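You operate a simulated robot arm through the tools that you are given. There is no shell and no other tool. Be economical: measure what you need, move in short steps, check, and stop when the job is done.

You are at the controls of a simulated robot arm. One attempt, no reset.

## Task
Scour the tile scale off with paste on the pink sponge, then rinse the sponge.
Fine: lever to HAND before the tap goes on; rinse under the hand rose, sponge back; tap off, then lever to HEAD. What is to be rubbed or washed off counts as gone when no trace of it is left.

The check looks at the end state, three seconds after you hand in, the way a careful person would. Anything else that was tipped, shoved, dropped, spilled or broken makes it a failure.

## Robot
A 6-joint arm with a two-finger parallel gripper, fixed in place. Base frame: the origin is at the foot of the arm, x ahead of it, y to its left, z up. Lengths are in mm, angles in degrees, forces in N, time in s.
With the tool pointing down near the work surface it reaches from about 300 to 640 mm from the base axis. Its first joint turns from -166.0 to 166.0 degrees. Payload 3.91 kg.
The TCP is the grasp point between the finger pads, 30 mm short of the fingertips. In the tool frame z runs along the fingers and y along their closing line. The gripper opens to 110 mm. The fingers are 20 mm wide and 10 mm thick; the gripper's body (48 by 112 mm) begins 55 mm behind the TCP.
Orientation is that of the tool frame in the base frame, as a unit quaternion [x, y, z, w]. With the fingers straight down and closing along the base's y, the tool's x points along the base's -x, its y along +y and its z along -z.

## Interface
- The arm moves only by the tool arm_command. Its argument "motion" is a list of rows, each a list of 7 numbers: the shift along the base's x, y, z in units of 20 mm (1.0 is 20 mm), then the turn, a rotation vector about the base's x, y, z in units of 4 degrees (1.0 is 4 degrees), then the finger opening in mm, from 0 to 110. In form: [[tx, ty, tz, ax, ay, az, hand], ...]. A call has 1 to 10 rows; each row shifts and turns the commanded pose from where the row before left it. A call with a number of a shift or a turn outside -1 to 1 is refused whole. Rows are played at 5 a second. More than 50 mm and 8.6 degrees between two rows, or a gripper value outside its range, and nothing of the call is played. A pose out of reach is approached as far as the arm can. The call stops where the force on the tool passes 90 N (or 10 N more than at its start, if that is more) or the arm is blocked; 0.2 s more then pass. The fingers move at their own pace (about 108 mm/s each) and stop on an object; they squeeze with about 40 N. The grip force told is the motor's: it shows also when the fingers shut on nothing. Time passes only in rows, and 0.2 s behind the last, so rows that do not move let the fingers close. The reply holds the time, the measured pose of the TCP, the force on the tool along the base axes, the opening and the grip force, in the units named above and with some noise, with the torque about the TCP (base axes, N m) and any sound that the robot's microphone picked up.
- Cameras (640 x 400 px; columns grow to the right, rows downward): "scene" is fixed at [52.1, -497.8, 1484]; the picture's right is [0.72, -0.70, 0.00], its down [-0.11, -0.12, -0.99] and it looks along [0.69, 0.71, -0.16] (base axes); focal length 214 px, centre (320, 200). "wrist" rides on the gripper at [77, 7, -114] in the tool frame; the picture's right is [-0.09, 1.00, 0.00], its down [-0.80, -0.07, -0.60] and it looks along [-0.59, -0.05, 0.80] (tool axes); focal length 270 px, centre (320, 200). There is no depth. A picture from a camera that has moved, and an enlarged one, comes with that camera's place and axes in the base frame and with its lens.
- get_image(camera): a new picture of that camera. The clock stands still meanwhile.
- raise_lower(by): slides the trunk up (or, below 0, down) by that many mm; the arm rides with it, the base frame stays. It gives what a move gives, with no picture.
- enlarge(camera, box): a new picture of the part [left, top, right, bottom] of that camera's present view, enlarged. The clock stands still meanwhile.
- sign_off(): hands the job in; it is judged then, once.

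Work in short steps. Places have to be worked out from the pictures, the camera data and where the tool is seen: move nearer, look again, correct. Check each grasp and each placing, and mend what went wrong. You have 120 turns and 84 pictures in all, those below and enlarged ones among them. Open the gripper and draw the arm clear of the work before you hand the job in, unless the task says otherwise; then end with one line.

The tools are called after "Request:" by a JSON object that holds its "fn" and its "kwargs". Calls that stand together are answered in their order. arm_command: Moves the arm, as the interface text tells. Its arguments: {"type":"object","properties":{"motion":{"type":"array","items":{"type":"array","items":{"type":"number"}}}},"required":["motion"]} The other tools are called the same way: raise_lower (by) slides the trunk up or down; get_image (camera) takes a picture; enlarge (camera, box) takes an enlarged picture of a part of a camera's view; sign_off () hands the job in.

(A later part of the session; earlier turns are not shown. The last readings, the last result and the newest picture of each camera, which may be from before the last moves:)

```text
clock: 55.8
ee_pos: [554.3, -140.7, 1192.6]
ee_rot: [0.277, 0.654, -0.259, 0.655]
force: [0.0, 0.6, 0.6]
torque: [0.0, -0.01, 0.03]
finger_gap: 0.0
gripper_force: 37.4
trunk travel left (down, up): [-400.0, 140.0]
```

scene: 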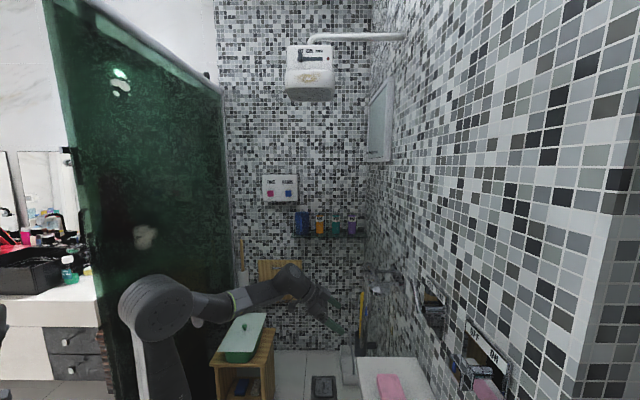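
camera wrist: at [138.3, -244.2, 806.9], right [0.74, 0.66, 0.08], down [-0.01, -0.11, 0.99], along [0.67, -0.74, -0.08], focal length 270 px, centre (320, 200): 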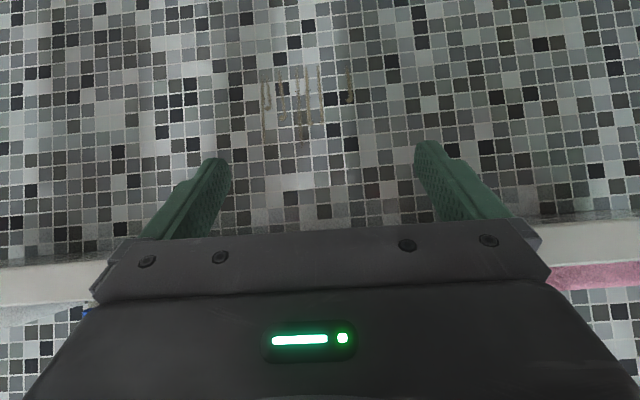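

Now horizontal at n=491, u=292, z=1193. I check the view.

Request:
{"fn": "get_image", "kwargs": {"camera": "wrist"}}

Request:
{"fn": "enlarge", "kwargs": {"camera": "scene", "box": [330, 220, 530, 345]}}

```text
43 pictures are left
camera wrist: at [477.1, -53.7, 1116.8], right [0.7, 0.71, 0.11], down [-0.48, 0.35, 0.8], along [0.53, -0.61, 0.58], focal length 270 px, centre (320, 200)
```

wrist: 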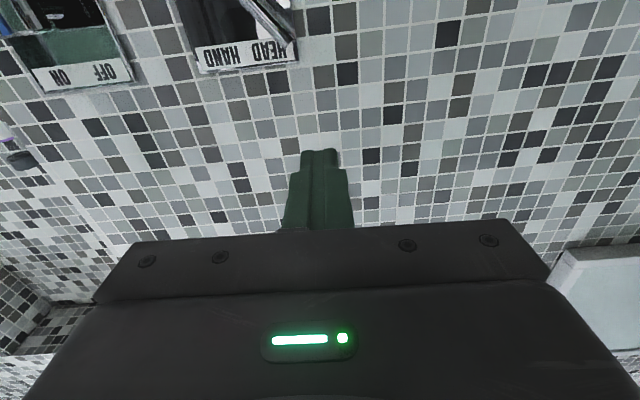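

```text
3.20 times, centred on (430, 282) of scene
camera zoom: at [52.1, -497.8, 1484.0], right [0.72, -0.7, 0.0], down [-0.11, -0.12, -0.99], along [0.69, 0.71, -0.16], focal length 686 px, centre (-32, -64)
```

zoom: 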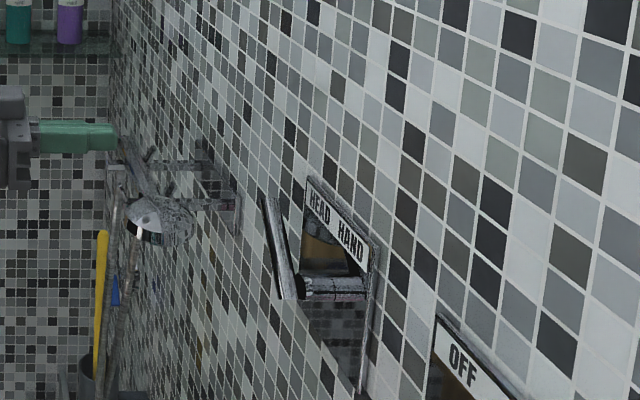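

Readings agree: lever tip (u≈272, z≈1141, n≈655). I go to u≈305, z≈1128, TCP n≈628, then push toward −u.

Request:
{"fn": "arm_command", "kwargs": {"motion": [[0.659, -0.5525, -0.406, 0, 0, 0, 0], [0.659, -0.5525, -0.406, 0, 0, 0, 0], [0.659, -0.5525, -0.406, 0, 0, 0, 0], [0.659, -0.5525, -0.406, 0, 0, 0, 0], [0.659, -0.5525, -0.406, 0, 0, 0, 0], [0.659, -0.5525, -0.406, 0, 0, 0, 0], [0.659, -0.5525, -0.406, 0, 0, 0, 0], [0.659, -0.5525, -0.406, 0, 0, 0, 0]]}}

Request:
{"fn": "arm_command", "kwargs": {"motion": [[-0.4, -0.4, 0, 0, 0, 0, 0], [-0.4, -0.4, 0, 0, 0, 0, 0], [-0.4, -0.4, 0, 0, 0, 0, 0], [-0.4, -0.4, 0, 0, 0, 0, 0], [-0.4, -0.4, 0, 0, 0, 0, 0], [-0.4, -0.4, 0, 0, 0, 0, 0], [-0.4, -0.4, 0, 0, 0, 0, 0], [-0.4, -0.4, 0, 0, 0, 0, 0]]}}

Request:
{"fn": "enlarge", "kwargs": {"camera": "scene", "box": [330, 220, 530, 345]}}

```text
clock: 57.6
ee_pos: [659.9, -230.4, 1128.1]
ee_rot: [0.277, 0.654, -0.258, 0.655]
force: [0.3, -0.8, 0.4]
torque: [0.02, 0.0, 0.0]
finger_gap: 0.1
gripper_force: 37.7
trunk travel left (down, up): [-400.0, 140.0]
```

```text
clock: 59.4
ee_pos: [599.2, -290.7, 1129.4]
ee_rot: [0.274, 0.655, -0.258, 0.655]
force: [18.3, 18.5, 7.7]
torque: [0.0, -0.27, 0.83]
finger_gap: 0.0
gripper_force: 37.9
trunk travel left (down, up): [-400.0, 140.0]
```

```text
3.20 times, centred on (430, 282) of scene
camera zoom: at [52.1, -497.8, 1484.0], right [0.72, -0.7, 0.0], down [-0.11, -0.12, -0.99], along [0.69, 0.71, -0.16], focal length 686 px, centre (-32, -64)
```

zoom: 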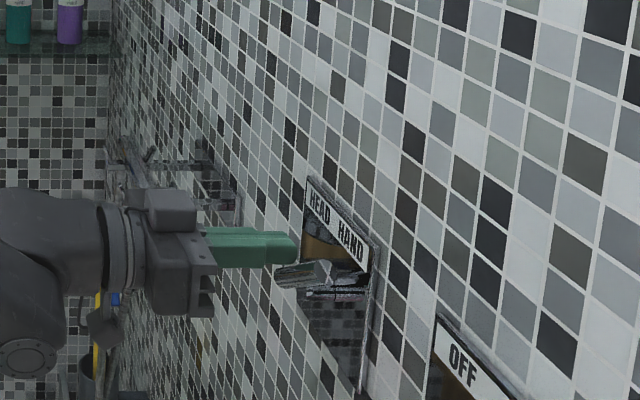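

The lever swung; 26 N resists at u≈218. I push a little more to see whether it's at its stop.

Request:
{"fn": "arm_command", "kwargs": {"motion": [[-0.25, -0.25, 0, 0, 0, 0, 0], [-0.25, -0.25, 0, 0, 0, 0, 0], [-0.2, -0.2, 0, 0, 0, 0, 0]]}}

Request:
{"fn": "arm_command", "kwargs": {"motion": [[0.8, 0.8, 0, 0, 0, 0, 0], [-0.5, 0.5, 0, 0, 0, 0, 0], [-0.9, 0.9, 0, 0, 0, 0, 0], [-0.9, 0.9, 0, 0, 0, 0, 0], [-0.9, 0.9, 0, 0, 0, 0, 0], [-0.9, 0.9, 0, 0, 0, 0, 0], [-0.4, 0.4, 0.5, 0, 0, 0, 0]]}}

Request:
{"fn": "enlarge", "kwargs": {"camera": "wrist", "box": [80, 0, 336, 160]}}

```text
clock: 60.2
ee_pos: [592.1, -295.7, 1133.8]
ee_rot: [0.261, 0.657, -0.257, 0.659]
force: [38.2, 48.8, 11.4]
torque: [0.13, -0.48, 1.82]
finger_gap: 0.0
gripper_force: 37.5
trunk travel left (down, up): [-400.0, 140.0]
stopped in row 3: the force on the tool passed its limit at 92 N (the readings are from after the stop); the commanded pose is now the measured one
```

```text
clock: 61.8
ee_pos: [511.8, -198.8, 1142.6]
ee_rot: [0.269, 0.655, -0.257, 0.657]
force: [0.7, -0.8, 0.0]
torque: [-0.01, -0.02, 0.0]
finger_gap: 0.0
gripper_force: 37.7
trunk travel left (down, up): [-400.0, 140.0]
```

```text
2.50 times, centred on (208, 80) of wrist
camera zoom: at [432.9, -113.3, 1065.8], right [0.69, 0.72, 0.11], down [-0.49, 0.35, 0.8], along [0.54, -0.6, 0.59], focal length 676 px, centre (600, 500)
```

zoom: 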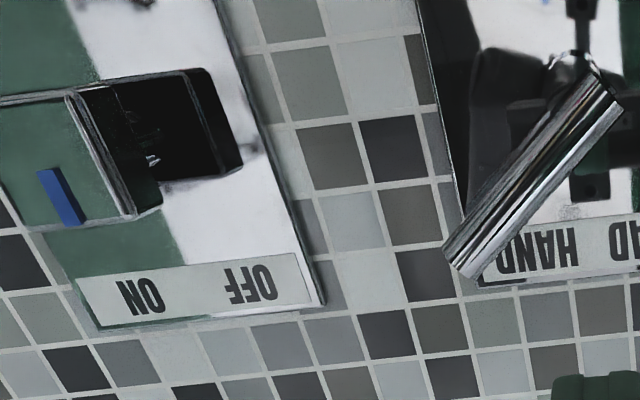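

Lever is at HAND. Now the tap: move in front of the knob (u≈40, z≈1094), open to 80 mm.

Request:
{"fn": "arm_command", "kwargs": {"motion": [[-0.8, -0.8, -0.304, 0, 0, 0, 0], [-0.8, -0.8, -0.304, 0, 0, 0, 0], [-0.8, -0.8, -0.304, 0, 0, 0, 80], [-0.8, -0.8, -0.304, 0, 0, 0, 80], [-0.8, -0.8, -0.304, 0, 0, 0, 80], [-0.8, -0.8, -0.304, 0, 0, 0, 80], [-0.8, -0.8, -0.304, 0, 0, 0, 80], [-0.8, -0.8, -0.304, 0, 0, 0, 80], [0.5, -0.5, 0, 0, 0, 0, 80], [0.5, -0.5, 0, 0, 0, 0, 80]]}}

Request:
{"fn": "get_image", "kwargs": {"camera": "wrist"}}

```text
clock: 64.0
ee_pos: [496.1, -251.5, 1125.2]
ee_rot: [0.272, 0.655, -0.261, 0.655]
force: [-0.6, 0.8, 0.0]
torque: [-0.01, -0.02, -0.02]
finger_gap: 80.0
gripper_force: 0.1
out of reach, approached as far as the arm can: row 3, 4, 5, 6, 7, 8, 10
trunk travel left (down, up): [-400.0, 140.0]
```

```text
39 pictures are left
camera wrist: at [418.5, -165.4, 1049.2], right [0.69, 0.71, 0.11], down [-0.48, 0.35, 0.8], along [0.54, -0.61, 0.59], focal length 270 px, centre (320, 200)
```

wrist: 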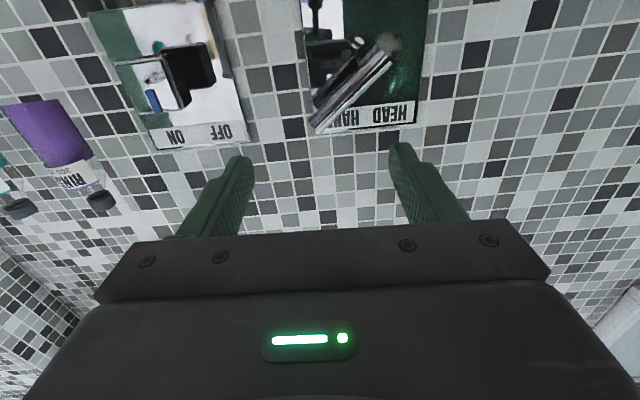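

The arm couldn't fold that near; further out should be reachable. I try a step toward the wall.

Request:
{"fn": "arm_command", "kwargs": {"motion": [[0.3, -0.3, 0, 0, 0, 0, 80], [0.3, -0.3, 0, 0, 0, 0, 80], [0.3, -0.3, 0, 0, 0, 0, 80]]}}

```text
clock: 64.8
ee_pos: [516.9, -266.8, 1126.2]
ee_rot: [0.272, 0.655, -0.259, 0.655]
force: [0.8, 0.1, -0.7]
torque: [-0.01, 0.01, 0.01]
finger_gap: 79.9
gripper_force: 0.0
out of reach, approached as far as the arm can: row 3
trunk travel left (down, up): [-400.0, 140.0]
```

I check the arm's posture in the scene.

Request:
{"fn": "get_image", "kwargs": {"camera": "scene"}}

```text
38 pictures are left
```

scene: 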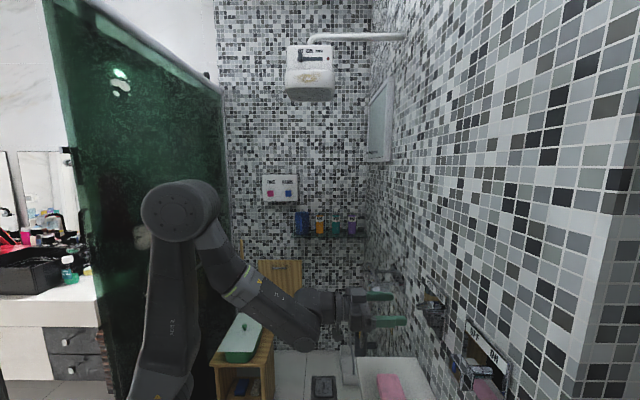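

The elbow is folded tight. Lowering the trunk while raising the tool should unfold it: first tool up 100, then trunk down.

Request:
{"fn": "arm_command", "kwargs": {"motion": [[0, 0, 1, 0, 0, 0, 80], [0, 0, 1, 0, 0, 0, 80], [0, 0, 1, 0, 0, 0, 80], [0, 0, 1, 0, 0, 0, 80], [0, 0, 1, 0, 0, 0, 80], [0, 0, 1, 0, 0, 0, 80]]}}

Request:
{"fn": "raise_lower", "kwargs": {"by": -150}}

Request:
{"fn": "arm_command", "kwargs": {"motion": [[-0.5, -0.5, 0, 0, 0, 0, 80], [-0.5, -0.5, 0, 0, 0, 0, 80], [-0.5, -0.5, 0, 0, 0, 0, 80], [-0.5, -0.5, 0, 0, 0, 0, 80], [-0.5, -0.5, 0, 0, 0, 0, 80], [-0.5, -0.5, 0, 0, 0, 0, 80]]}}

```text
clock: 66.2
ee_pos: [519.0, -267.6, 1247.3]
ee_rot: [0.269, 0.656, -0.256, 0.657]
force: [0.1, -0.7, 0.2]
torque: [0.02, -0.03, 0.03]
finger_gap: 80.0
gripper_force: 0.1
trunk travel left (down, up): [-400.0, 140.0]
```

```text
clock: 68.0
ee_pos: [519.3, -267.2, 1096.0]
ee_rot: [0.269, 0.656, -0.257, 0.657]
force: [0.5, -0.2, -0.5]
torque: [-0.02, -0.01, -0.02]
finger_gap: 80.2
gripper_force: 0.0
trunk travel left (down, up): [-250.0, 290.0]
```

```text
clock: 69.4
ee_pos: [492.5, -287.4, 1102.8]
ee_rot: [0.272, 0.655, -0.259, 0.656]
force: [0.4, -0.4, -0.9]
torque: [0.0, 0.04, 0.05]
finger_gap: 80.2
gripper_force: 0.0
out of reach, approached as far as the arm can: row 3, 4, 5, 6
trunk travel left (down, up): [-250.0, 290.0]
```

Still limited but it drifts upward, so more of the same helps. Another 120 mm up, trunk down 120.

Request:
{"fn": "arm_command", "kwargs": {"motion": [[0, 0, 1, 0, 0, 0, 80], [0, 0, 1, 0, 0, 0, 80], [0, 0, 1, 0, 0, 0, 80], [0, 0, 1, 0, 0, 0, 80], [0, 0, 1, 0, 0, 0, 80], [0, 0, 1, 0, 0, 0, 80], [0, 0, 1, 0, 0, 0, 80]]}}

Request:
{"fn": "arm_command", "kwargs": {"motion": [[-0.6, -0.6, 0, 0, 0, 0, 80], [-0.6, -0.6, 0, 0, 0, 0, 80], [-0.6, -0.6, 0, 0, 0, 0, 80], [-0.6, -0.6, 0, 0, 0, 0, 80], [-0.6, -0.6, 0, 0, 0, 0, 80], [-0.6, -0.6, 0, 0, 0, 0, 80]]}}

Request:
{"fn": "raise_lower", "kwargs": {"by": -140}}

```text
clock: 71.0
ee_pos: [494.7, -286.6, 1240.0]
ee_rot: [0.27, 0.655, -0.257, 0.657]
force: [0.6, -0.1, 0.3]
torque: [0.01, -0.01, 0.03]
finger_gap: 80.1
gripper_force: 0.1
trunk travel left (down, up): [-250.0, 290.0]
```

```text
clock: 72.4
ee_pos: [470.1, -310.2, 1243.4]
ee_rot: [0.27, 0.656, -0.257, 0.656]
force: [-0.7, 0.7, 0.2]
torque: [0.02, 0.02, -0.04]
finger_gap: 80.2
gripper_force: 0.0
out of reach, approached as far as the arm can: row 3, 4, 5, 6
trunk travel left (down, up): [-250.0, 290.0]
```

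```text
clock: 74.1
ee_pos: [467.9, -310.6, 1103.7]
ee_rot: [0.269, 0.656, -0.257, 0.657]
force: [-0.4, 0.6, -0.1]
torque: [0.03, -0.06, -0.03]
finger_gap: 80.2
gripper_force: 0.0
trunk travel left (down, up): [-110.0, 430.0]
```

The limit is a minimum radius (~560). I go outward to n≈598 first, then along to u≈40.

Request:
{"fn": "arm_command", "kwargs": {"motion": [[0.85, -0.85, 0, 0, 0, 0, 80], [0.85, -0.85, 0, 0, 0, 0, 80], [-0.5, -0.5, 0, 0, 0, 0, 80], [-0.5, -0.5, -0.1, 0, 0, 0, 80], [-0.5, -0.5, -0.2, 0, 0, 0, 80], [-0.5, -0.5, -0.2, 0, 0, 0, 80], [-0.5, -0.5, 0, 0, 0, 0, 80]]}}

Request:
{"fn": "get_image", "kwargs": {"camera": "wrist"}}

```text
clock: 75.7
ee_pos: [502.7, -343.9, 1104.3]
ee_rot: [0.27, 0.656, -0.257, 0.656]
force: [0.9, -1.2, -0.8]
torque: [-0.01, 0.0, -0.01]
finger_gap: 79.8
gripper_force: 0.1
out of reach, approached as far as the arm can: row 3, 4, 5, 6, 7
trunk travel left (down, up): [-110.0, 430.0]
```

```text
37 pictures are left
camera wrist: at [424.6, -258.1, 1028.0], right [0.69, 0.72, 0.1], down [-0.48, 0.35, 0.8], along [0.54, -0.6, 0.59], focal length 270 px, centre (320, 200)
```

wrist: 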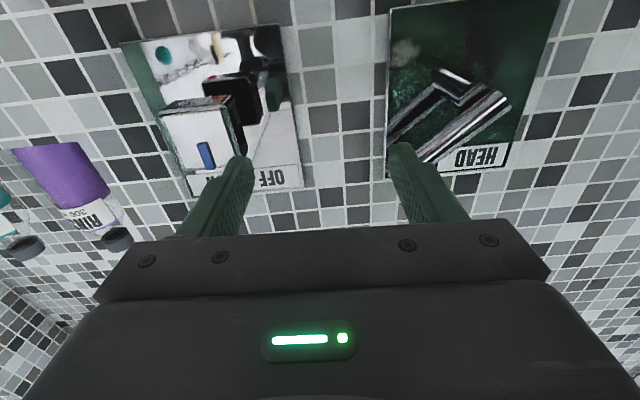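

Now the limit acts at u≈112 whatever the radius—apparently a wrist limit with the tool fully level. I tilt the tool ~24° downward and try to continue to −u.

Request:
{"fn": "arm_command", "kwargs": {"motion": [[-0.4, 0.4, 0, 0.707, 0.707, 0, 80], [-0.4, 0.4, 0, 0.707, 0.707, 0, 80], [0, 0, 0, 0.707, 0.707, 0, 80], [0, 0, 0, 0.707, 0.707, 0, 80], [0, 0, 0, 0.707, 0.707, 0, 80], [0, 0, 0, 0.707, 0.707, 0, 80], [-0.6, -0.6, 0, 0, 0, 0, 80], [-0.6, -0.6, 0, 0, 0, 0, 80], [-0.6, -0.6, 0, 0, 0, 0, 80], [-0.6, -0.6, 0, 0, 0, 0, 80]]}}

```text
clock: 77.9
ee_pos: [443.0, -391.2, 1146.5]
ee_rot: [0.295, 0.657, -0.264, 0.641]
force: [-0.7, 0.4, -0.3]
torque: [-0.01, -0.01, -0.01]
finger_gap: 79.9
gripper_force: 0.0
out of reach, approached as far as the arm can: row 1, 2, 3, 4, 5, 6
trunk travel left (down, up): [-110.0, 430.0]
```

Odd, but it's now at n=590, u=37, nearly level. I lower to z≈1094 in front of the knob and look.

Request:
{"fn": "arm_command", "kwargs": {"motion": [[0.05, 0.05, -0.5, 0, 0, 0, 80], [0.05, 0.05, -0.5, 0, 0, 0, 80], [0, 0, -0.5, 0, 0, 0, 80], [0, 0, -0.5, 0, 0, 0, 80], [0, 0, -0.6, 0, 0, 0, 80]]}}

Request:
{"fn": "get_image", "kwargs": {"camera": "wrist"}}

```text
clock: 79.1
ee_pos: [444.9, -389.9, 1124.7]
ee_rot: [0.297, 0.655, -0.266, 0.642]
force: [-0.2, 0.4, -0.2]
torque: [-0.01, 0.01, 0.03]
finger_gap: 80.1
gripper_force: 0.1
out of reach, approached as far as the arm can: row 3, 4, 5
trunk travel left (down, up): [-110.0, 430.0]
```

```text
36 pictures are left
camera wrist: at [370.6, -296.9, 1051.3], right [0.73, 0.68, 0.12], down [-0.46, 0.35, 0.82], along [0.51, -0.65, 0.56], focal length 270 px, centre (320, 200)
```

wrist: 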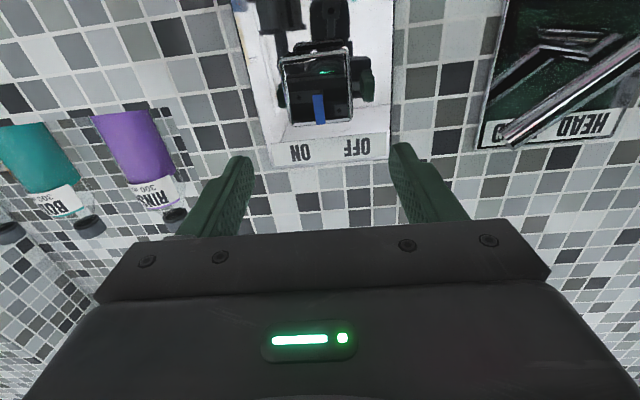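

The knob lies between the fingers; I drop the trunk 31 mm to align height, then advance 45 mm.

Request:
{"fn": "raise_lower", "kwargs": {"by": -31}}

Request:
{"fn": "arm_command", "kwargs": {"motion": [[0.4, -0.4, 0, 0, 0, 0, 80], [0.4, -0.4, 0, 0, 0, 0, 80], [0.4, -0.4, 0, 0, 0, 0, 80], [0.35, -0.35, 0, 0, 0, 0, 80]]}}

Request:
{"fn": "enlarge", "kwargs": {"camera": "wrist", "box": [192, 0, 448, 160]}}

```text
clock: 79.8
ee_pos: [445.0, -388.9, 1092.9]
ee_rot: [0.296, 0.655, -0.265, 0.643]
force: [-0.1, 0.4, 0.1]
torque: [-0.03, 0.0, 0.0]
finger_gap: 79.9
gripper_force: 0.1
trunk travel left (down, up): [-79.0, 461.0]
```

```text
clock: 80.8
ee_pos: [475.8, -421.5, 1093.6]
ee_rot: [0.296, 0.655, -0.266, 0.643]
force: [0.3, 0.1, 0.7]
torque: [0.0, -0.01, 0.0]
finger_gap: 80.0
gripper_force: 0.1
trunk travel left (down, up): [-79.0, 461.0]
```

```text
2.50 times, centred on (320, 80) of wrist
camera zoom: at [402.1, -328.5, 1020.1], right [0.73, 0.68, 0.12], down [-0.46, 0.35, 0.82], along [0.51, -0.65, 0.56], focal length 676 px, centre (320, 500)
```

zoom: 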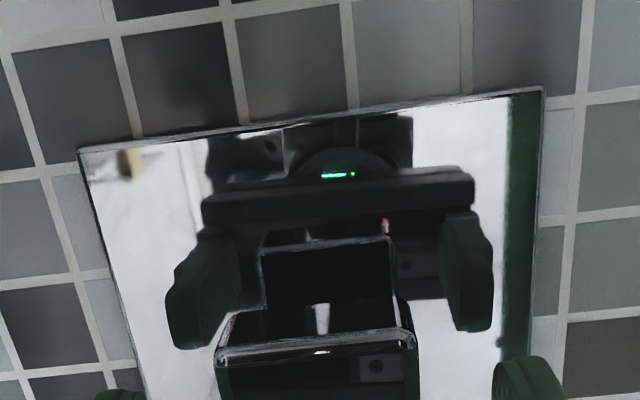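

Aligned. I close on the knob.

Request:
{"fn": "arm_command", "kwargs": {"motion": [[0, 0, 0, 0, 0, 0, 38], [0, 0, 0, 0, 0, 0, 20], [0, 0, 0, 0, 0, 0, 20], [0, 0, 0, 0, 0, 0, 20]]}}

```text
clock: 81.8
ee_pos: [477.9, -419.9, 1092.9]
ee_rot: [0.295, 0.655, -0.265, 0.643]
force: [6.3, 0.6, 3.4]
torque: [-0.03, -0.05, 1.55]
finger_gap: 42.4
gripper_force: 45.2
trunk travel left (down, up): [-79.0, 461.0]
```

Gripped at 42 mm. I twist clockwise (toward ON) 20° and read the torque.

Request:
{"fn": "arm_command", "kwargs": {"motion": [[0, 0, 0, 0.707, -0.707, 0, 20], [0, 0, 0, 0.707, -0.707, 0, 20], [0, 0, 0, 0.707, -0.707, 0, 20], [0, 0, 0, 0.707, -0.707, 0, 20], [0, 0, 0, 0.707, -0.707, 0, 20]]}}

Request:
{"fn": "enlarge", "kwargs": {"camera": "scene", "box": [330, 220, 530, 400]}}

```text
clock: 83.0
ee_pos: [476.5, -420.4, 1093.4]
ee_rot: [0.402, 0.599, -0.143, 0.677]
force: [5.7, -1.6, 1.6]
torque: [0.03, 0.04, 1.11]
finger_gap: 42.3
gripper_force: 45.7
trunk travel left (down, up): [-79.0, 461.0]
```

```text
2.22 times, centred on (430, 310) of scene
camera zoom: at [52.1, -497.8, 1484.0], right [0.72, -0.7, 0.0], down [-0.11, -0.12, -0.99], along [0.69, 0.71, -0.16], focal length 477 px, centre (76, -44)
```

zoom: 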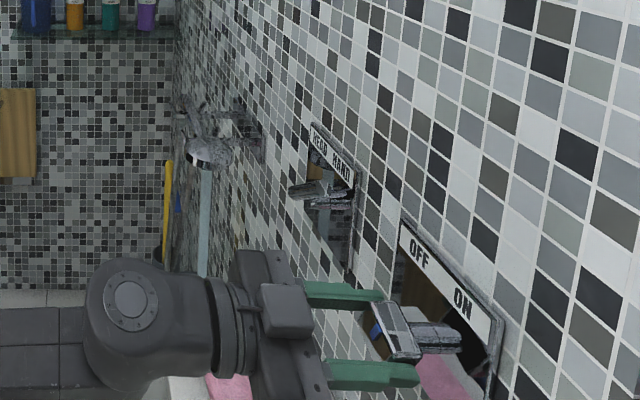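

Water already flows from the hand rose. I turn another 20° for a good flow, then release and back off.

Request:
{"fn": "arm_command", "kwargs": {"motion": [[0, 0, 0, 0.707, -0.707, 0, 20], [0, 0, 0, 0.707, -0.707, 0, 20], [0, 0, 0, 0.707, -0.707, 0, 20], [0, 0, 0, 0.707, -0.707, 0, 20], [0, 0, 0, 0.707, -0.707, 0, 20]]}}

Request:
{"fn": "arm_command", "kwargs": {"motion": [[0, 0, 0, 0, 0, 0, 80], [0, 0, 0, 0, 0, 0, 80], [-0.5, 0.5, 0, 0, 0, 0, 80], [-0.5, 0.5, 0, 0, 0, 0, 80], [-0.5, 0.5, 0, 0, 0, 0, 80], [-0.5, 0.5, 0, 0, 0, 0, 80]]}}

Request:
{"fn": "enlarge", "kwargs": {"camera": "scene", "box": [330, 220, 530, 400]}}

```text
clock: 84.2
ee_pos: [476.3, -421.4, 1092.8]
ee_rot: [0.498, 0.524, -0.019, 0.69]
force: [3.3, -10.2, -0.2]
torque: [-0.49, -0.43, 0.6]
finger_gap: 42.4
gripper_force: 44.4
trunk travel left (down, up): [-79.0, 461.0]
```

```text
clock: 85.6
ee_pos: [436.7, -380.7, 1093.5]
ee_rot: [0.497, 0.524, -0.017, 0.691]
force: [0.4, 0.3, 0.2]
torque: [-0.01, 0.0, 0.01]
finger_gap: 80.2
gripper_force: 0.1
trunk travel left (down, up): [-79.0, 461.0]
```

```text
2.22 times, centred on (430, 310) of scene
camera zoom: at [52.1, -497.8, 1484.0], right [0.72, -0.7, 0.0], down [-0.11, -0.12, -0.99], along [0.69, 0.71, -0.16], focal length 477 px, centre (76, -44)
```

zoom: 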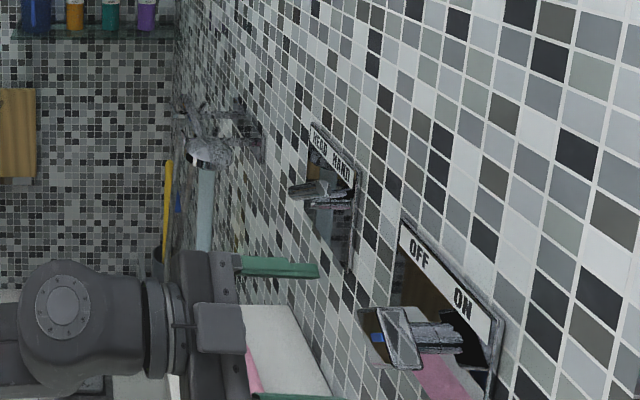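

Tap is on, stream falls near u≈394, n≈585. I undo the roll and then swing the tool to point down above the shelf.

Request:
{"fn": "arm_command", "kwargs": {"motion": [[0, 0, 0, -0.707, 0.707, 0, 80], [0, 0, 0, -0.707, 0.707, 0, 80], [0, 0, 0, -0.707, 0.707, 0, 80], [0, 0, 0, -0.707, 0.707, 0, 80], [0, 0, 0, -0.707, 0.707, 0, 80], [0, 0, 0, -0.707, 0.707, 0, 80], [0, 0, 0, -0.707, 0.707, 0, 80], [0, 0, 0, -0.707, 0.707, 0, 80], [0, 0, 0, -0.707, 0.707, 0, 80], [0, 0, 0, -0.707, 0.707, 0, 80]]}}

Request:
{"fn": "arm_command", "kwargs": {"motion": [[0, 0, 1, 0, 0, 0, 80], [0, 0, 1, 0, 0, 0, 80], [0, 0, 1, 0, 0, 0, 80], [0, 0, 0, 0.707, 0.707, 0, 80], [0, 0, 0, 0.707, 0.707, 0, 80], [0, 0, 0, 0.707, 0.707, 0, 80], [0, 0, 0, 0.707, 0.707, 0, 80], [0, 0, 0, 0.707, 0.707, 0, 80], [0, 0, 0, 0.707, 0.707, 0, 80], [0, 0, 0, 0.707, 0.707, 0, 80]]}}

```text
clock: 87.8
ee_pos: [434.3, -379.5, 1093.3]
ee_rot: [0.295, 0.655, -0.266, 0.643]
force: [0.6, -0.6, -0.1]
torque: [0.01, 0.03, -0.01]
finger_gap: 80.0
gripper_force: 0.1
trunk travel left (down, up): [-79.0, 461.0]
```

```text
clock: 90.0
ee_pos: [436.6, -380.3, 1153.3]
ee_rot: [0.351, 0.792, -0.195, 0.461]
force: [-0.7, 0.2, 0.3]
torque: [0.0, 0.03, 0.02]
finger_gap: 80.2
gripper_force: 0.0
trunk travel left (down, up): [-79.0, 461.0]
```

Reachable. Continue tilting the remaining 60° while moving toward the sponge.

Request:
{"fn": "arm_command", "kwargs": {"motion": [[0, 0, 0, 0.707, 0.707, 0, 110], [0, 0, 0, 0.707, 0.707, 0, 110], [0, 0, 0, 0.707, 0.707, 0, 110], [0, 0, 0, 0.707, 0.707, 0, 110], [0, 0, 0, 0.707, 0.707, 0, 110], [0, 0, 0, 0.707, 0.707, 0, 110], [0, 0, 0, 0.707, 0.707, 0, 110], [0, 0, 0, 0.707, 0.707, 0, 110], [0, 0, 0, 0.707, 0.707, 0, 110], [0, 0, 0, 0.707, 0.707, 0, 110]]}}

Request:
{"fn": "arm_command", "kwargs": {"motion": [[0, 0.2, 0, 0.707, 0.707, 0, 110], [0.2, 0.6, 0, 0.707, 0.707, 0, 110], [0.2, 0.6, 0, 0.707, 0.707, 0, 110], [0.4, 0.6, 0, 0.707, 0.707, 0, 110], [0.4, 0.6, 0, 0.707, 0.707, 0, 110], [0.4, 0.6, 0, 0, 0, 0, 110], [0.4, 0.6, 0, 0, 0, 0, 110]]}}

Request:
{"fn": "get_image", "kwargs": {"camera": "wrist"}}

```text
clock: 92.2
ee_pos: [444.1, -389.5, 1138.5]
ee_rot: [0.389, 0.885, -0.108, 0.231]
force: [-0.9, -0.1, 0.6]
torque: [-0.01, -0.03, 0.02]
finger_gap: 110.2
gripper_force: 0.1
out of reach, approached as far as the arm can: row 8, 9, 10
trunk travel left (down, up): [-79.0, 461.0]
```

```text
clock: 93.8
ee_pos: [490.4, -368.8, 1107.3]
ee_rot: [0.39, 0.892, -0.097, 0.205]
force: [0.8, -0.7, -0.7]
torque: [0.01, 0.02, -0.01]
finger_gap: 110.1
gripper_force: 0.1
out of reach, approached as far as the arm can: row 1, 2, 3, 4, 5
trunk travel left (down, up): [-79.0, 461.0]
```

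```text
32 pictures are left
camera wrist: at [415.1, -275.5, 1175.4], right [0.79, 0.62, 0.03], down [0.26, -0.38, 0.89], along [0.56, -0.69, -0.46], focal length 270 px, centre (320, 200)
```

wrist: 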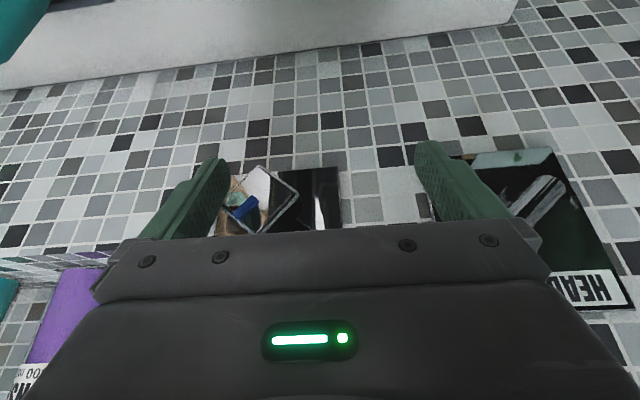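

The trunk is too low for a downward tool at this height. I retreat from the wall, raise the trunk, then lower the tool while straightening.

Request:
{"fn": "arm_command", "kwargs": {"motion": [[-0.8, 0.8, 0, 0, 0, 0, 110], [-0.8, 0.8, 0, 0, 0, 0, 110], [-0.8, 0.8, 0, 0, 0, 0, 110]]}}

Request:
{"fn": "raise_lower", "kwargs": {"by": 220}}

Request:
{"fn": "arm_command", "kwargs": {"motion": [[0, 0, -1, 0, 0, 0, 110], [0, 0, -1, 0, 0, 0, 110], [0, 0, -1, 0, 0, 0, 110], [0.2, 0.2, -1, 0.707, 0.707, 0, 110], [0.2, 0.2, -1, 0.707, 0.707, 0, 110], [0.2, 0.2, -1, 0.707, 0.707, 0, 110], [0.2, 0.2, -1, 0.707, 0.707, 0, 110], [0.2, 0.2, -1, 0.707, 0.707, 0, 110], [0.2, 0.2, -1, 0.707, 0.707, 0, 110], [0.2, 0.2, -0.5, 0.4, 0.4, 0, 110]]}}

Request:
{"fn": "get_image", "kwargs": {"camera": "wrist"}}

```text
clock: 94.6
ee_pos: [446.4, -323.8, 1106.9]
ee_rot: [0.39, 0.893, -0.097, 0.205]
force: [0.7, -1.1, 0.3]
torque: [0.01, 0.02, -0.01]
finger_gap: 110.0
gripper_force: 0.1
trunk travel left (down, up): [-79.0, 461.0]
```

```text
clock: 97.0
ee_pos: [445.4, -323.5, 1327.3]
ee_rot: [0.39, 0.892, -0.096, 0.205]
force: [0.1, 0.2, 0.2]
torque: [0.02, 0.03, -0.01]
finger_gap: 109.8
gripper_force: 0.1
trunk travel left (down, up): [-299.0, 241.0]
```

```text
clock: 99.2
ee_pos: [473.7, -295.6, 1136.7]
ee_rot: [0.398, 0.917, -0.013, -0.007]
force: [0.1, -0.3, 0.0]
torque: [-0.02, -0.04, -0.02]
finger_gap: 110.2
gripper_force: 0.1
trunk travel left (down, up): [-299.0, 241.0]
```

```text
31 pictures are left
camera wrist: at [427.3, -232.1, 1251.0], right [0.79, 0.62, -0.03], down [0.51, -0.62, 0.6], along [0.35, -0.48, -0.8], focal length 270 px, centre (320, 200)
```

wrist: 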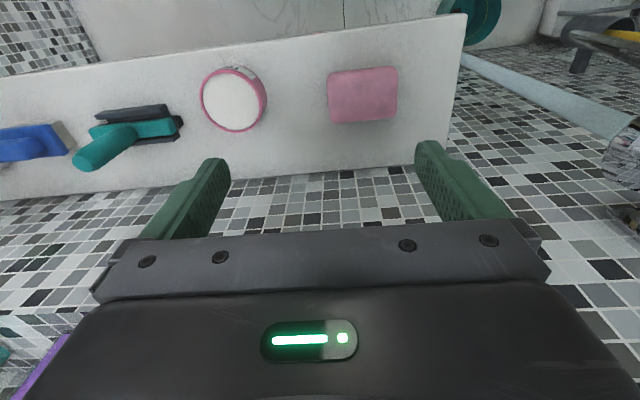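

Clear view: sponge at n≈570, u≈172, about 88×62 mm, tin near u≈25. Before grasping, I test with the empty hand whether the level tool can reach the scale under the shelf; moving back and down first.

Request:
{"fn": "arm_command", "kwargs": {"motion": [[-1, -0.1, 0, 0, 0, 0, 60], [-1, -0.1, 0, 0, 0, 0, 60], [-1, -0.1, 0, 0, 0, 0, 60], [-1, -0.1, 0, 0, 0, 0, 60], [-1, -0.2, 0, 0, 0, 0, 60], [-1, -0.2, 0, 0, 0, 0, 60], [-1, -0.3, 0, 0, 0, 0, 60], [-1, -0.3, 0, 0, 0, 0, 60], [-1, -0.3, 0, 0, 0, 0, 60], [-1, -0.3, 0, 0, 0, 0, 60]]}}

Request:
{"fn": "arm_command", "kwargs": {"motion": [[-0.7, -0.2, 0, -0.707, -0.707, 0, 60], [-0.6, -0.2, 0, -0.707, -0.707, 0, 60], [-0.6, -0.2, 0, -0.707, -0.707, 0, 60], [0, 0, 0, -0.707, -0.707, 0, 60], [0, 0, 0, -0.707, -0.707, 0, 60], [0, 0, 0, -0.707, -0.707, 0, 60], [0, 0, 0, -0.707, -0.707, 0, 60], [0, 0, 0, -0.707, -0.707, 0, 60], [0, 0, 0, -0.707, -0.707, 0, 60], [0, 0, 0, -0.707, -0.707, 0, 60]]}}

Request:
{"fn": "raise_lower", "kwargs": {"by": -299}}

```text
clock: 101.3
ee_pos: [273.3, -336.2, 1135.3]
ee_rot: [0.397, 0.918, -0.014, -0.006]
force: [-0.5, -0.3, 0.0]
torque: [0.02, -0.01, -0.02]
finger_gap: 60.3
gripper_force: 0.1
trunk travel left (down, up): [-299.0, 241.0]
```

```text
clock: 103.5
ee_pos: [237.1, -347.7, 1137.1]
ee_rot: [0.378, 0.86, -0.14, 0.313]
force: [-0.1, -0.1, 0.9]
torque: [0.03, 0.0, -0.03]
finger_gap: 59.7
gripper_force: 0.0
trunk travel left (down, up): [-299.0, 241.0]
```

```text
clock: 106.5
ee_pos: [236.7, -347.4, 838.5]
ee_rot: [0.377, 0.86, -0.138, 0.313]
force: [0.9, -1.0, 0.4]
torque: [0.0, -0.02, -0.01]
finger_gap: 60.0
gripper_force: 0.1
trunk travel left (down, up): [0.0, 540.0]
```

Now lower the tool 200 mm and tilt to nearly level.

Request:
{"fn": "arm_command", "kwargs": {"motion": [[0, 0, -1, -0.707, -0.707, 0, 60], [0, 0, -1, -0.707, -0.707, 0, 60], [0, 0, -1, -0.707, -0.707, 0, 60], [0, 0, -1, -0.707, -0.707, 0, 60], [0, 0, -1, -0.707, -0.707, 0, 60], [0, 0, -1, -0.707, -0.707, 0, 60], [0, 0, -1, -0.707, -0.707, 0, 60], [0, 0, -1, -0.707, -0.707, 0, 60], [0, 0, -1, -0.707, -0.707, 0, 60], [0, 0, -1, -0.707, -0.707, 0, 60]]}}

Request:
{"fn": "arm_command", "kwargs": {"motion": [[0.7, -0.7, 0, 0, 0, 0, 60], [0.7, -0.7, 0, 0, 0, 0, 60], [0.7, -0.7, 0, 0, 0, 0, 60], [0.7, -0.7, 0, 0, 0, 0, 60], [0.7, -0.7, 0, 0, 0, 0, 60], [0.7, -0.7, 0, -0.707, -0.707, 0, 60], [0.7, -0.7, 0, -0.707, -0.707, 0, 60], [0.7, -0.7, 0, 0, 0, 0, 60]]}}

```text
clock: 108.7
ee_pos: [235.1, -349.0, 636.5]
ee_rot: [0.313, 0.698, -0.248, 0.594]
force: [1.0, 0.5, -0.4]
torque: [-0.01, 0.01, -0.03]
finger_gap: 60.0
gripper_force: 0.0
trunk travel left (down, up): [0.0, 540.0]
```

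```text
clock: 110.5
ee_pos: [348.9, -459.9, 639.9]
ee_rot: [0.295, 0.656, -0.266, 0.642]
force: [-0.4, 0.3, 0.8]
torque: [0.02, 0.0, 0.01]
finger_gap: 60.1
gripper_force: 0.0
trunk travel left (down, up): [0.0, 540.0]
```

Level reach works here (n=572, z=640). One picture to measure the scale accurately.

Request:
{"fn": "get_image", "kwargs": {"camera": "wrist"}}

```text
30 pictures are left
camera wrist: at [274.2, -368.1, 565.8], right [0.73, 0.68, 0.12], down [-0.46, 0.35, 0.82], along [0.51, -0.65, 0.56], focal length 270 px, centre (320, 200)
```

wrist: 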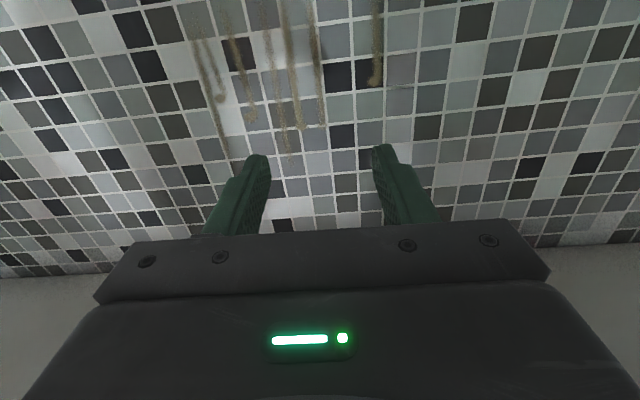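

Scale spans u −185…−28, z ≈540…675. I retrace the path back out, toward the sponge.

Request:
{"fn": "arm_command", "kwargs": {"motion": [[-0.7, 0.7, 0, 0, 0, 0, 60], [-0.7, 0.7, 0, 0.707, 0.707, 0, 60], [-0.7, 0.7, 0, 0.707, 0.707, 0, 60], [-0.7, 0.7, 0, 0, 0, 0, 60], [-0.7, 0.7, 0, 0, 0, 0, 60], [-0.7, 0.7, 0, 0, 0, 0, 60], [-0.7, 0.7, 0, 0, 0, 0, 60], [-0.7, 0.7, 0, 0, 0, 0, 60]]}}

Request:
{"fn": "arm_command", "kwargs": {"motion": [[0, 0, 1, 0.707, 0.707, 0, 60], [0, 0, 1, 0.707, 0.707, 0, 60], [0, 0, 1, 0.707, 0.707, 0, 60], [0, 0, 1, 0.707, 0.707, 0, 60], [0, 0, 1, 0.707, 0.707, 0, 60], [0, 0, 1, 0.707, 0.707, 0, 60], [0, 0, 1, 0.707, 0.707, 0, 60], [0, 0, 1, 0.707, 0.707, 0, 60], [0, 0, 1, 0.707, 0.707, 0, 60], [0, 0, 1, 0.707, 0.707, 0, 60]]}}

Request:
{"fn": "raise_lower", "kwargs": {"by": 299}}

Request:
{"fn": "arm_command", "kwargs": {"motion": [[0, 0, 0, 0.707, 0.707, 0, 110], [0, 0, 0, 0.707, 0.707, 0, 110], [0, 0, 0, 0.707, 0.707, 0, 110], [0, 0, 0, 0.707, 0.707, 0, 110], [0, 0, 0, 0.707, 0.707, 0, 110], [0, 0, 0, 0.707, 0.707, 0, 110], [0, 0, 0, 0.707, 0.707, 0, 110], [0.7, 0.2, 0, 0.707, 0.707, 0, 110], [0.7, 0.2, 0, 0.707, 0.707, 0, 110], [0.7, 0.2, 0, 0.707, 0.707, 0, 110]]}}

Request:
{"fn": "arm_command", "kwargs": {"motion": [[1, 0.3, 0, 0, 0, 0, 110], [1, 0.3, 0, 0, 0, 0, 110], [1, 0.3, 0, 0, 0, 0, 110], [1, 0.3, 0, 0, 0, 0, 110], [1, 0.3, 0, 0, 0, 0, 110], [1, 0.3, 0, 0, 0, 0, 110], [1, 0.3, 0, 0, 0, 0, 110], [1, 0.3, 0, 0, 0, 0, 110], [1, 0.3, 0, 0, 0, 0, 110], [1, 0.3, 0, 0, 0, 0, 110]]}}

```text
clock: 112.3
ee_pos: [234.3, -346.4, 637.0]
ee_rot: [0.314, 0.7, -0.247, 0.593]
force: [-0.1, -0.2, 0.3]
torque: [0.02, -0.01, -0.01]
finger_gap: 59.9
gripper_force: 0.1
trunk travel left (down, up): [0.0, 540.0]
```

```text
clock: 114.5
ee_pos: [235.1, -344.7, 837.2]
ee_rot: [0.379, 0.86, -0.139, 0.311]
force: [-0.3, 1.0, 0.4]
torque: [0.02, -0.01, -0.02]
finger_gap: 59.8
gripper_force: 0.0
trunk travel left (down, up): [0.0, 540.0]
```

```text
clock: 117.5
ee_pos: [234.9, -345.7, 1136.5]
ee_rot: [0.378, 0.86, -0.139, 0.312]
force: [0.5, 0.9, -0.4]
torque: [-0.01, 0.01, -0.01]
finger_gap: 60.3
gripper_force: 0.0
trunk travel left (down, up): [-299.0, 241.0]
```

```text
clock: 119.7
ee_pos: [277.5, -332.8, 1136.5]
ee_rot: [0.397, 0.918, -0.013, -0.007]
force: [0.1, -0.1, 0.1]
torque: [-0.01, 0.03, -0.01]
finger_gap: 109.9
gripper_force: 0.0
trunk travel left (down, up): [-299.0, 241.0]
```

```text
clock: 121.9
ee_pos: [477.6, -273.4, 1134.7]
ee_rot: [0.397, 0.918, -0.014, -0.006]
force: [0.3, -0.7, 0.1]
torque: [0.0, -0.01, 0.02]
finger_gap: 110.1
gripper_force: 0.0
trunk travel left (down, up): [-299.0, 241.0]
```

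Go above the sponge (x≈525, y≈−282) and down to z≈1000, then look.

Request:
{"fn": "arm_command", "kwargs": {"motion": [[0.343, -0.063, -0.964, 0, 0, 0, 110], [0.343, -0.063, -0.964, 0, 0, 0, 110], [0.343, -0.063, -0.964, 0, 0, 0, 110], [0.343, -0.063, -0.964, 0, 0, 0, 110], [0.343, -0.063, -0.964, 0, 0, 0, 110], [0.343, -0.063, -0.964, 0, 0, 0, 110], [0.343, -0.063, -0.964, 0, 0, 0, 110]]}}

Request:
{"fn": "get_image", "kwargs": {"camera": "wrist"}}

```text
clock: 123.5
ee_pos: [524.4, -282.0, 1000.4]
ee_rot: [0.397, 0.918, -0.014, -0.006]
force: [-0.5, 0.8, 0.6]
torque: [0.03, -0.02, 0.0]
finger_gap: 110.1
gripper_force: 0.1
trunk travel left (down, up): [-299.0, 241.0]
```

```text
29 pictures are left
camera wrist: at [478.7, -218.4, 1114.0], right [0.79, 0.62, -0.03], down [0.51, -0.62, 0.6], along [0.35, -0.48, -0.8], focal length 270 px, centre (320, 200)
```

wrist: 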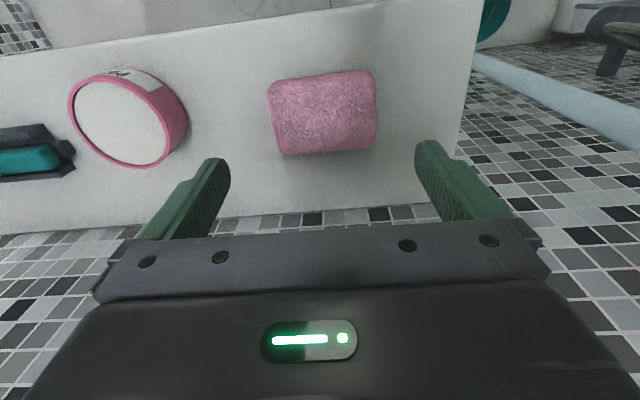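

Sponge at n≈570, u≈172, top z≈887; TCP is above it. I descend to z=900 so the tips stop ~10 mm above the shelf, then close.

Request:
{"fn": "arm_command", "kwargs": {"motion": [[0, 0, -1, 0, 0, 0, 110], [0, 0, -1, 0, 0, 0, 110], [0, 0, -1, 0, 0, 0, 110], [0, 0, -1, 0, 0, 0, 110], [0, 0, -1, 0, 0, 0, 110], [0, 0, 0, 0, 0, 0, 110]]}}

Request:
{"fn": "arm_command", "kwargs": {"motion": [[0, 0, 0, 0, 0, 0, 90], [0, 0, 0, 0, 0, 0, 70], [0, 0, 0, 0, 0, 0, 60], [0, 0, 0, 0, 0, 0, 50], [0, 0, 0, 0, 0, 0, 50]]}}

Request:
{"fn": "get_image", "kwargs": {"camera": "wrist"}}

```text
clock: 124.9
ee_pos: [523.6, -282.2, 899.3]
ee_rot: [0.397, 0.917, -0.014, -0.005]
force: [-0.2, 0.3, -0.1]
torque: [0.01, -0.02, 0.02]
finger_gap: 110.0
gripper_force: 0.2
trunk travel left (down, up): [-299.0, 241.0]
```

```text
clock: 126.1
ee_pos: [522.3, -283.5, 898.5]
ee_rot: [0.397, 0.918, -0.013, -0.006]
force: [0.0, 0.9, 0.6]
torque: [0.0, -0.03, -0.02]
finger_gap: 88.8
gripper_force: 39.5
trunk travel left (down, up): [-299.0, 241.0]
```

```text
28 pictures are left
camera wrist: at [477.1, -219.4, 1013.9], right [0.79, 0.62, -0.03], down [0.51, -0.62, 0.6], along [0.35, -0.48, -0.8], focal length 270 px, centre (320, 200)
```

wrist: 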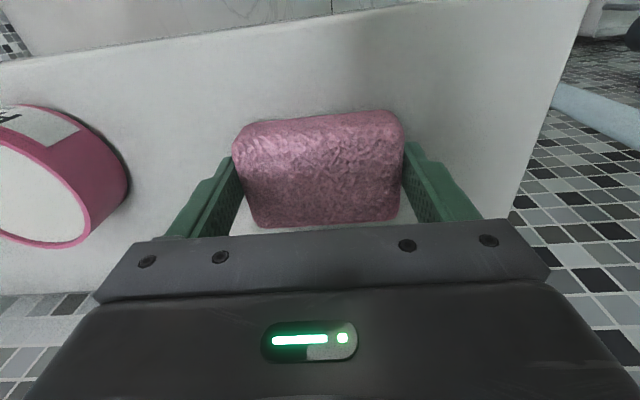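

Gripped firmly at 89 mm. The tin's top centre is at n≈555, u≈3, z≈899. I lift, and move above it.

Request:
{"fn": "arm_command", "kwargs": {"motion": [[0, 0, 1, 0, 0, 0, 50], [0, 0, 1, 0, 0, 0, 50], [0, 0, 1, 0, 0, 0, 50], [0, 0, 1, 0, 0, 0, 50]]}}

Request:
{"fn": "arm_command", "kwargs": {"motion": [[-0.8, -0.667, 0, 0, 0, 0, 50], [-0.8, -0.667, 0, 0, 0, 0, 50], [-0.8, -0.667, 0, 0, 0, 0, 50], [-0.8, -0.667, 0, 0, 0, 0, 50], [-0.8, -0.667, 0, 0, 0, 0, 50], [-0.8, -0.667, 0, 0, 0, 0, 50], [-0.8, -0.667, 0, 0, 0, 0, 50], [-0.8, -0.667, 0, 0, 0, 0, 50]]}}

Request:
{"fn": "get_image", "kwargs": {"camera": "wrist"}}

```text
clock: 127.1
ee_pos: [525.7, -282.6, 981.5]
ee_rot: [0.398, 0.917, -0.014, -0.006]
force: [0.4, -0.8, 0.0]
torque: [0.02, -0.01, 0.01]
finger_gap: 50.2
gripper_force: 0.1
trunk travel left (down, up): [-299.0, 241.0]
```

```text
clock: 128.9
ee_pos: [397.4, -388.4, 982.4]
ee_rot: [0.397, 0.918, -0.013, -0.006]
force: [0.1, -0.2, -0.5]
torque: [0.01, 0.0, -0.03]
finger_gap: 50.3
gripper_force: 0.0
trunk travel left (down, up): [-299.0, 241.0]
```

```text
27 pictures are left
camera wrist: at [350.9, -324.1, 1096.1], right [0.79, 0.62, -0.03], down [0.51, -0.62, 0.6], along [0.35, -0.48, -0.8], focal length 270 px, centre (320, 200)
```

wrist: 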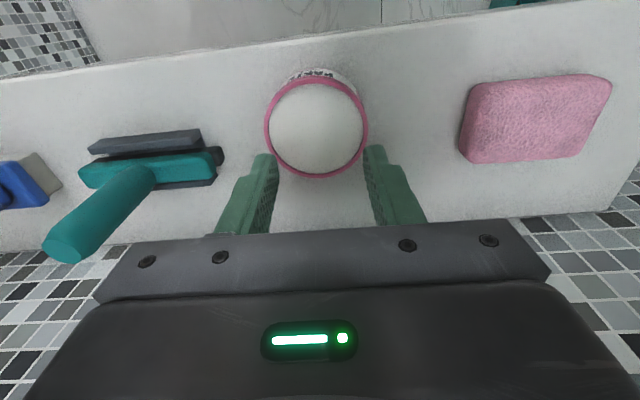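

The sponge slipped out (its rounded sides) and still lies in place at n≈569, u≈171. I go back and grip deeper: TCP z≈893, then lift slowly.

Request:
{"fn": "arm_command", "kwargs": {"motion": [[0.8, 0.667, 0, 0, 0, 0, 110], [0.8, 0.667, 0, 0, 0, 0, 110], [0.8, 0.667, 0, 0, 0, 0, 110], [0.8, 0.667, 0, 0, 0, 0, 110], [0.8, 0.667, 0, 0, 0, 0, 110], [0.8, 0.667, 0, 0, 0, 0, 110], [0.8, 0.667, 0, 0, 0, 0, 110], [0.8, 0.667, 0, 0, 0, 0, 110], [0, 0, 0, -0.28, 0.28, 0, 110]]}}

Request:
{"fn": "arm_command", "kwargs": {"motion": [[0, 0, -0.9, 0, 0, 0, 110], [0, 0, -0.9, 0, 0, 0, 110], [0, 0, -0.9, 0, 0, 0, 110], [0, 0, -0.9, 0, 0, 0, 110], [0, 0, -0.45, 0, 0, 0, 110], [0, 0, -0.2, 0, 0, 0, 110], [0, 0, -0.15, 0, 0, 0, 110], [0, 0, 0, 0, 0, 0, 110]]}}

```text
clock: 130.9
ee_pos: [526.1, -283.8, 981.2]
ee_rot: [0.397, 0.917, -0.026, -0.011]
force: [0.1, -0.2, -0.2]
torque: [0.0, 0.02, 0.02]
finger_gap: 110.2
gripper_force: 0.0
trunk travel left (down, up): [-299.0, 241.0]
```

```text
clock: 132.7
ee_pos: [524.6, -282.1, 892.6]
ee_rot: [0.397, 0.917, -0.027, -0.011]
force: [0.4, -0.6, 4.0]
torque: [0.13, -0.21, -0.03]
finger_gap: 110.0
gripper_force: 0.2
trunk travel left (down, up): [-299.0, 241.0]
```

The right finger just touches the shelf (z≈859) since I levelled the wrong way. I level properly, then close and lift slowly.

Request:
{"fn": "arm_command", "kwargs": {"motion": [[0, 0, 0.1, 0.3, -0.3, 0, 110], [0, 0, -0.05, 0.28, -0.28, 0, 110], [0, 0, 0, 0, 0, 0, 95], [0, 0, 0, 0, 0, 0, 70], [0, 0, 0, 0, 0, 0, 60], [0, 0, 0, 0, 0, 0, 40], [0, 0, 0, 0, 0, 0, 40]]}}

Request:
{"fn": "arm_command", "kwargs": {"motion": [[0, 0, 0.2, 0, 0, 0, 40], [0, 0, 0.3, 0, 0, 0, 40], [0, 0, 0.4, 0, 0, 0, 40], [0, 0, 0.4, 0, 0, 0, 40], [0, 0, 0.4, 0, 0, 0, 40]]}}

```text
clock: 134.3
ee_pos: [524.5, -284.2, 893.5]
ee_rot: [0.398, 0.918, 0.0, -0.001]
force: [-0.5, 0.0, 0.4]
torque: [0.04, 0.01, 0.01]
finger_gap: 88.7
gripper_force: 39.8
trunk travel left (down, up): [-299.0, 241.0]
```

```text
clock: 135.5
ee_pos: [526.7, -283.4, 929.3]
ee_rot: [0.397, 0.918, 0.0, -0.001]
force: [0.9, -0.5, -0.6]
torque: [-0.06, -0.02, 0.01]
finger_gap: 88.7
gripper_force: 39.8
trunk travel left (down, up): [-299.0, 241.0]
```

Held at 88.7 mm, bottom 34 mm below TCP. I lift to z≈980 and carry it above the tin (n≈553, u≈3).

Request:
{"fn": "arm_command", "kwargs": {"motion": [[0, 0, 0.6, 0, 0, 0, 40], [0, 0, 0.6, 0, 0, 0, 40], [0, 0, 0.6, 0, 0, 0, 40], [0, 0, 0.6, 0, 0, 0, 40]]}}

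Request:
{"fn": "arm_command", "kwargs": {"motion": [[-0.66, -0.535, 0, 0, 0, 0, 40], [-0.66, -0.535, 0, 0, 0, 0, 40], [-0.66, -0.535, 0, 0, 0, 0, 40], [-0.66, -0.535, 0, 0, 0, 0, 40], [-0.66, -0.535, 0, 0, 0, 0, 40], [-0.66, -0.535, 0, 0, 0, 0, 40], [-0.66, -0.535, 0, 0, 0, 0, 40], [-0.66, -0.535, 0, 0, 0, 0, 40], [-0.66, -0.535, 0, 0, 0, 0, 40], [-0.66, -0.535, 0, 0, 0, 0, 40]]}}

Request:
{"fn": "arm_command", "kwargs": {"motion": [[0, 0, -0.6, 0, 0, 0, 40], [0, 0, -0.6, 0, 0, 0, 40], [0, 0, -0.4, 0, 0, 0, 40], [0, 0, -0.2, 0, 0, 0, 40]]}}

```text
clock: 136.5
ee_pos: [524.9, -281.4, 976.8]
ee_rot: [0.397, 0.918, 0.001, 0.0]
force: [0.0, -0.5, -0.7]
torque: [0.01, -0.01, 0.0]
finger_gap: 88.7
gripper_force: 40.3
trunk travel left (down, up): [-299.0, 241.0]
```

```text
clock: 138.7
ee_pos: [390.6, -390.0, 976.1]
ee_rot: [0.397, 0.918, 0.0, 0.0]
force: [-0.1, 1.1, -0.5]
torque: [0.01, -0.03, -0.02]
finger_gap: 88.5
gripper_force: 39.9
trunk travel left (down, up): [-299.0, 241.0]
```

```text
clock: 139.7
ee_pos: [391.1, -390.8, 940.0]
ee_rot: [0.398, 0.918, 0.001, -0.001]
force: [0.7, 1.0, -0.6]
torque: [0.02, 0.01, 0.0]
finger_gap: 88.9
gripper_force: 39.9
trunk travel left (down, up): [-299.0, 241.0]
```

Above the tin, sponge bottom ≈906. I lower in small steps until contact.

Request:
{"fn": "arm_command", "kwargs": {"motion": [[0.07, 0.05, -0.15, 0, 0, 0, 40], [0, 0, -0.1, 0, 0, 0, 40], [0, 0, -0.1, 0, 0, 0, 40], [0, 0, 0, 0, 0, 0, 40]]}}

Request:
{"fn": "arm_command", "kwargs": {"motion": [[0, 0, -0.1, 0, 0, 0, 40], [0, 0, -0.1, 0, 0, 0, 40], [0, 0, 0, 0, 0, 0, 40]]}}

```text
clock: 140.7
ee_pos: [393.1, -389.6, 933.6]
ee_rot: [0.397, 0.918, 0.0, -0.001]
force: [0.0, 1.3, 1.7]
torque: [0.0, -0.04, -0.03]
finger_gap: 88.8
gripper_force: 39.9
trunk travel left (down, up): [-299.0, 241.0]
```

```text
clock: 141.5
ee_pos: [392.5, -388.8, 933.2]
ee_rot: [0.397, 0.918, -0.001, 0.002]
force: [1.7, -4.5, 37.1]
torque: [0.11, 0.15, -0.01]
finger_gap: 88.7
gripper_force: 39.8
trunk travel left (down, up): [-299.0, 241.0]
```

Firm contact at the rim (tin top ≈899). I lift, shift aside and look at whether paste was taken.

Request:
{"fn": "arm_command", "kwargs": {"motion": [[0, 0, 0.4, 0, 0, 0, 40], [0, 0, 0.6, 0, 0, 0, 40], [0, 0, 0.6, 0, 0, 0, 40], [0, 0, 0.6, 0, 0, 0, 40], [0.7, 0.7, 0, 0, 0, 0, 40], [0.7, 0.7, 0, 0, 0, 0, 40], [0.7, 0.7, 0, 0, 0, 0, 40], [0.7, 0.7, 0, 0, 0, 0, 40], [0.7, 0.7, 0, 0, 0, 0, 40]]}}

Request:
{"fn": "get_image", "kwargs": {"camera": "wrist"}}

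```text
clock: 143.5
ee_pos: [465.4, -319.0, 974.1]
ee_rot: [0.397, 0.918, 0.0, -0.001]
force: [0.3, 0.0, 0.5]
torque: [0.0, 0.05, -0.02]
finger_gap: 88.5
gripper_force: 40.4
trunk travel left (down, up): [-299.0, 241.0]
```

```text
26 pictures are left
camera wrist: at [417.0, -257.5, 1088.5], right [0.79, 0.62, 0.0], down [0.5, -0.63, 0.59], along [0.37, -0.47, -0.81], focal length 270 px, centre (320, 200)
```

wrist: 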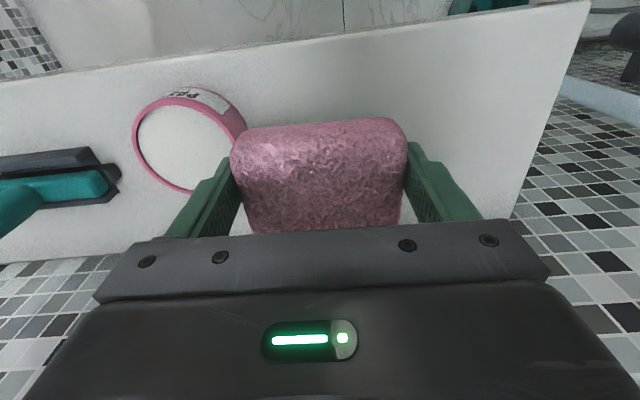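

Tin looks unchanged. To be sure of real paste contact, I tilt the sponge 12° so its end dips inside the rim.

Request:
{"fn": "arm_command", "kwargs": {"motion": [[-0.6, -0.6, 0, 0.707, -0.707, 0, 40], [-0.6, -0.6, 0, 0.707, -0.707, 0, 40], [-0.6, -0.6, 0, 0.707, -0.707, 0, 40], [-0.6, -0.6, 0, 0, 0, 0, 40], [-0.6, -0.6, 0, 0, 0, 0, 40], [0, 0, -0.6, 0, 0, 0, 40], [0, 0, -0.6, 0, 0, 0, 40], [0, 0, 0, 0, 0, 0, 40]]}}

Request:
{"fn": "arm_command", "kwargs": {"motion": [[0, 0, -0.15, 0, 0, 0, 40], [0, 0, -0.15, 0, 0, 0, 40], [0, 0, -0.1, 0, 0, 0, 40], [0, 0, -0.1, 0, 0, 0, 40], [0, 0, 0, 0, 0, 0, 40]]}}

```text
clock: 145.3
ee_pos: [405.4, -379.4, 950.5]
ee_rot: [0.395, 0.913, 0.098, 0.038]
force: [0.0, 0.4, -0.5]
torque: [0.0, 0.03, 0.01]
finger_gap: 88.6
gripper_force: 39.9
trunk travel left (down, up): [-299.0, 241.0]
```

```text
clock: 146.5
ee_pos: [404.8, -380.6, 941.9]
ee_rot: [0.395, 0.913, 0.096, 0.04]
force: [0.6, -0.4, 22.0]
torque: [-0.85, 0.31, 0.06]
finger_gap: 88.6
gripper_force: 39.7
trunk travel left (down, up): [-299.0, 241.0]
```

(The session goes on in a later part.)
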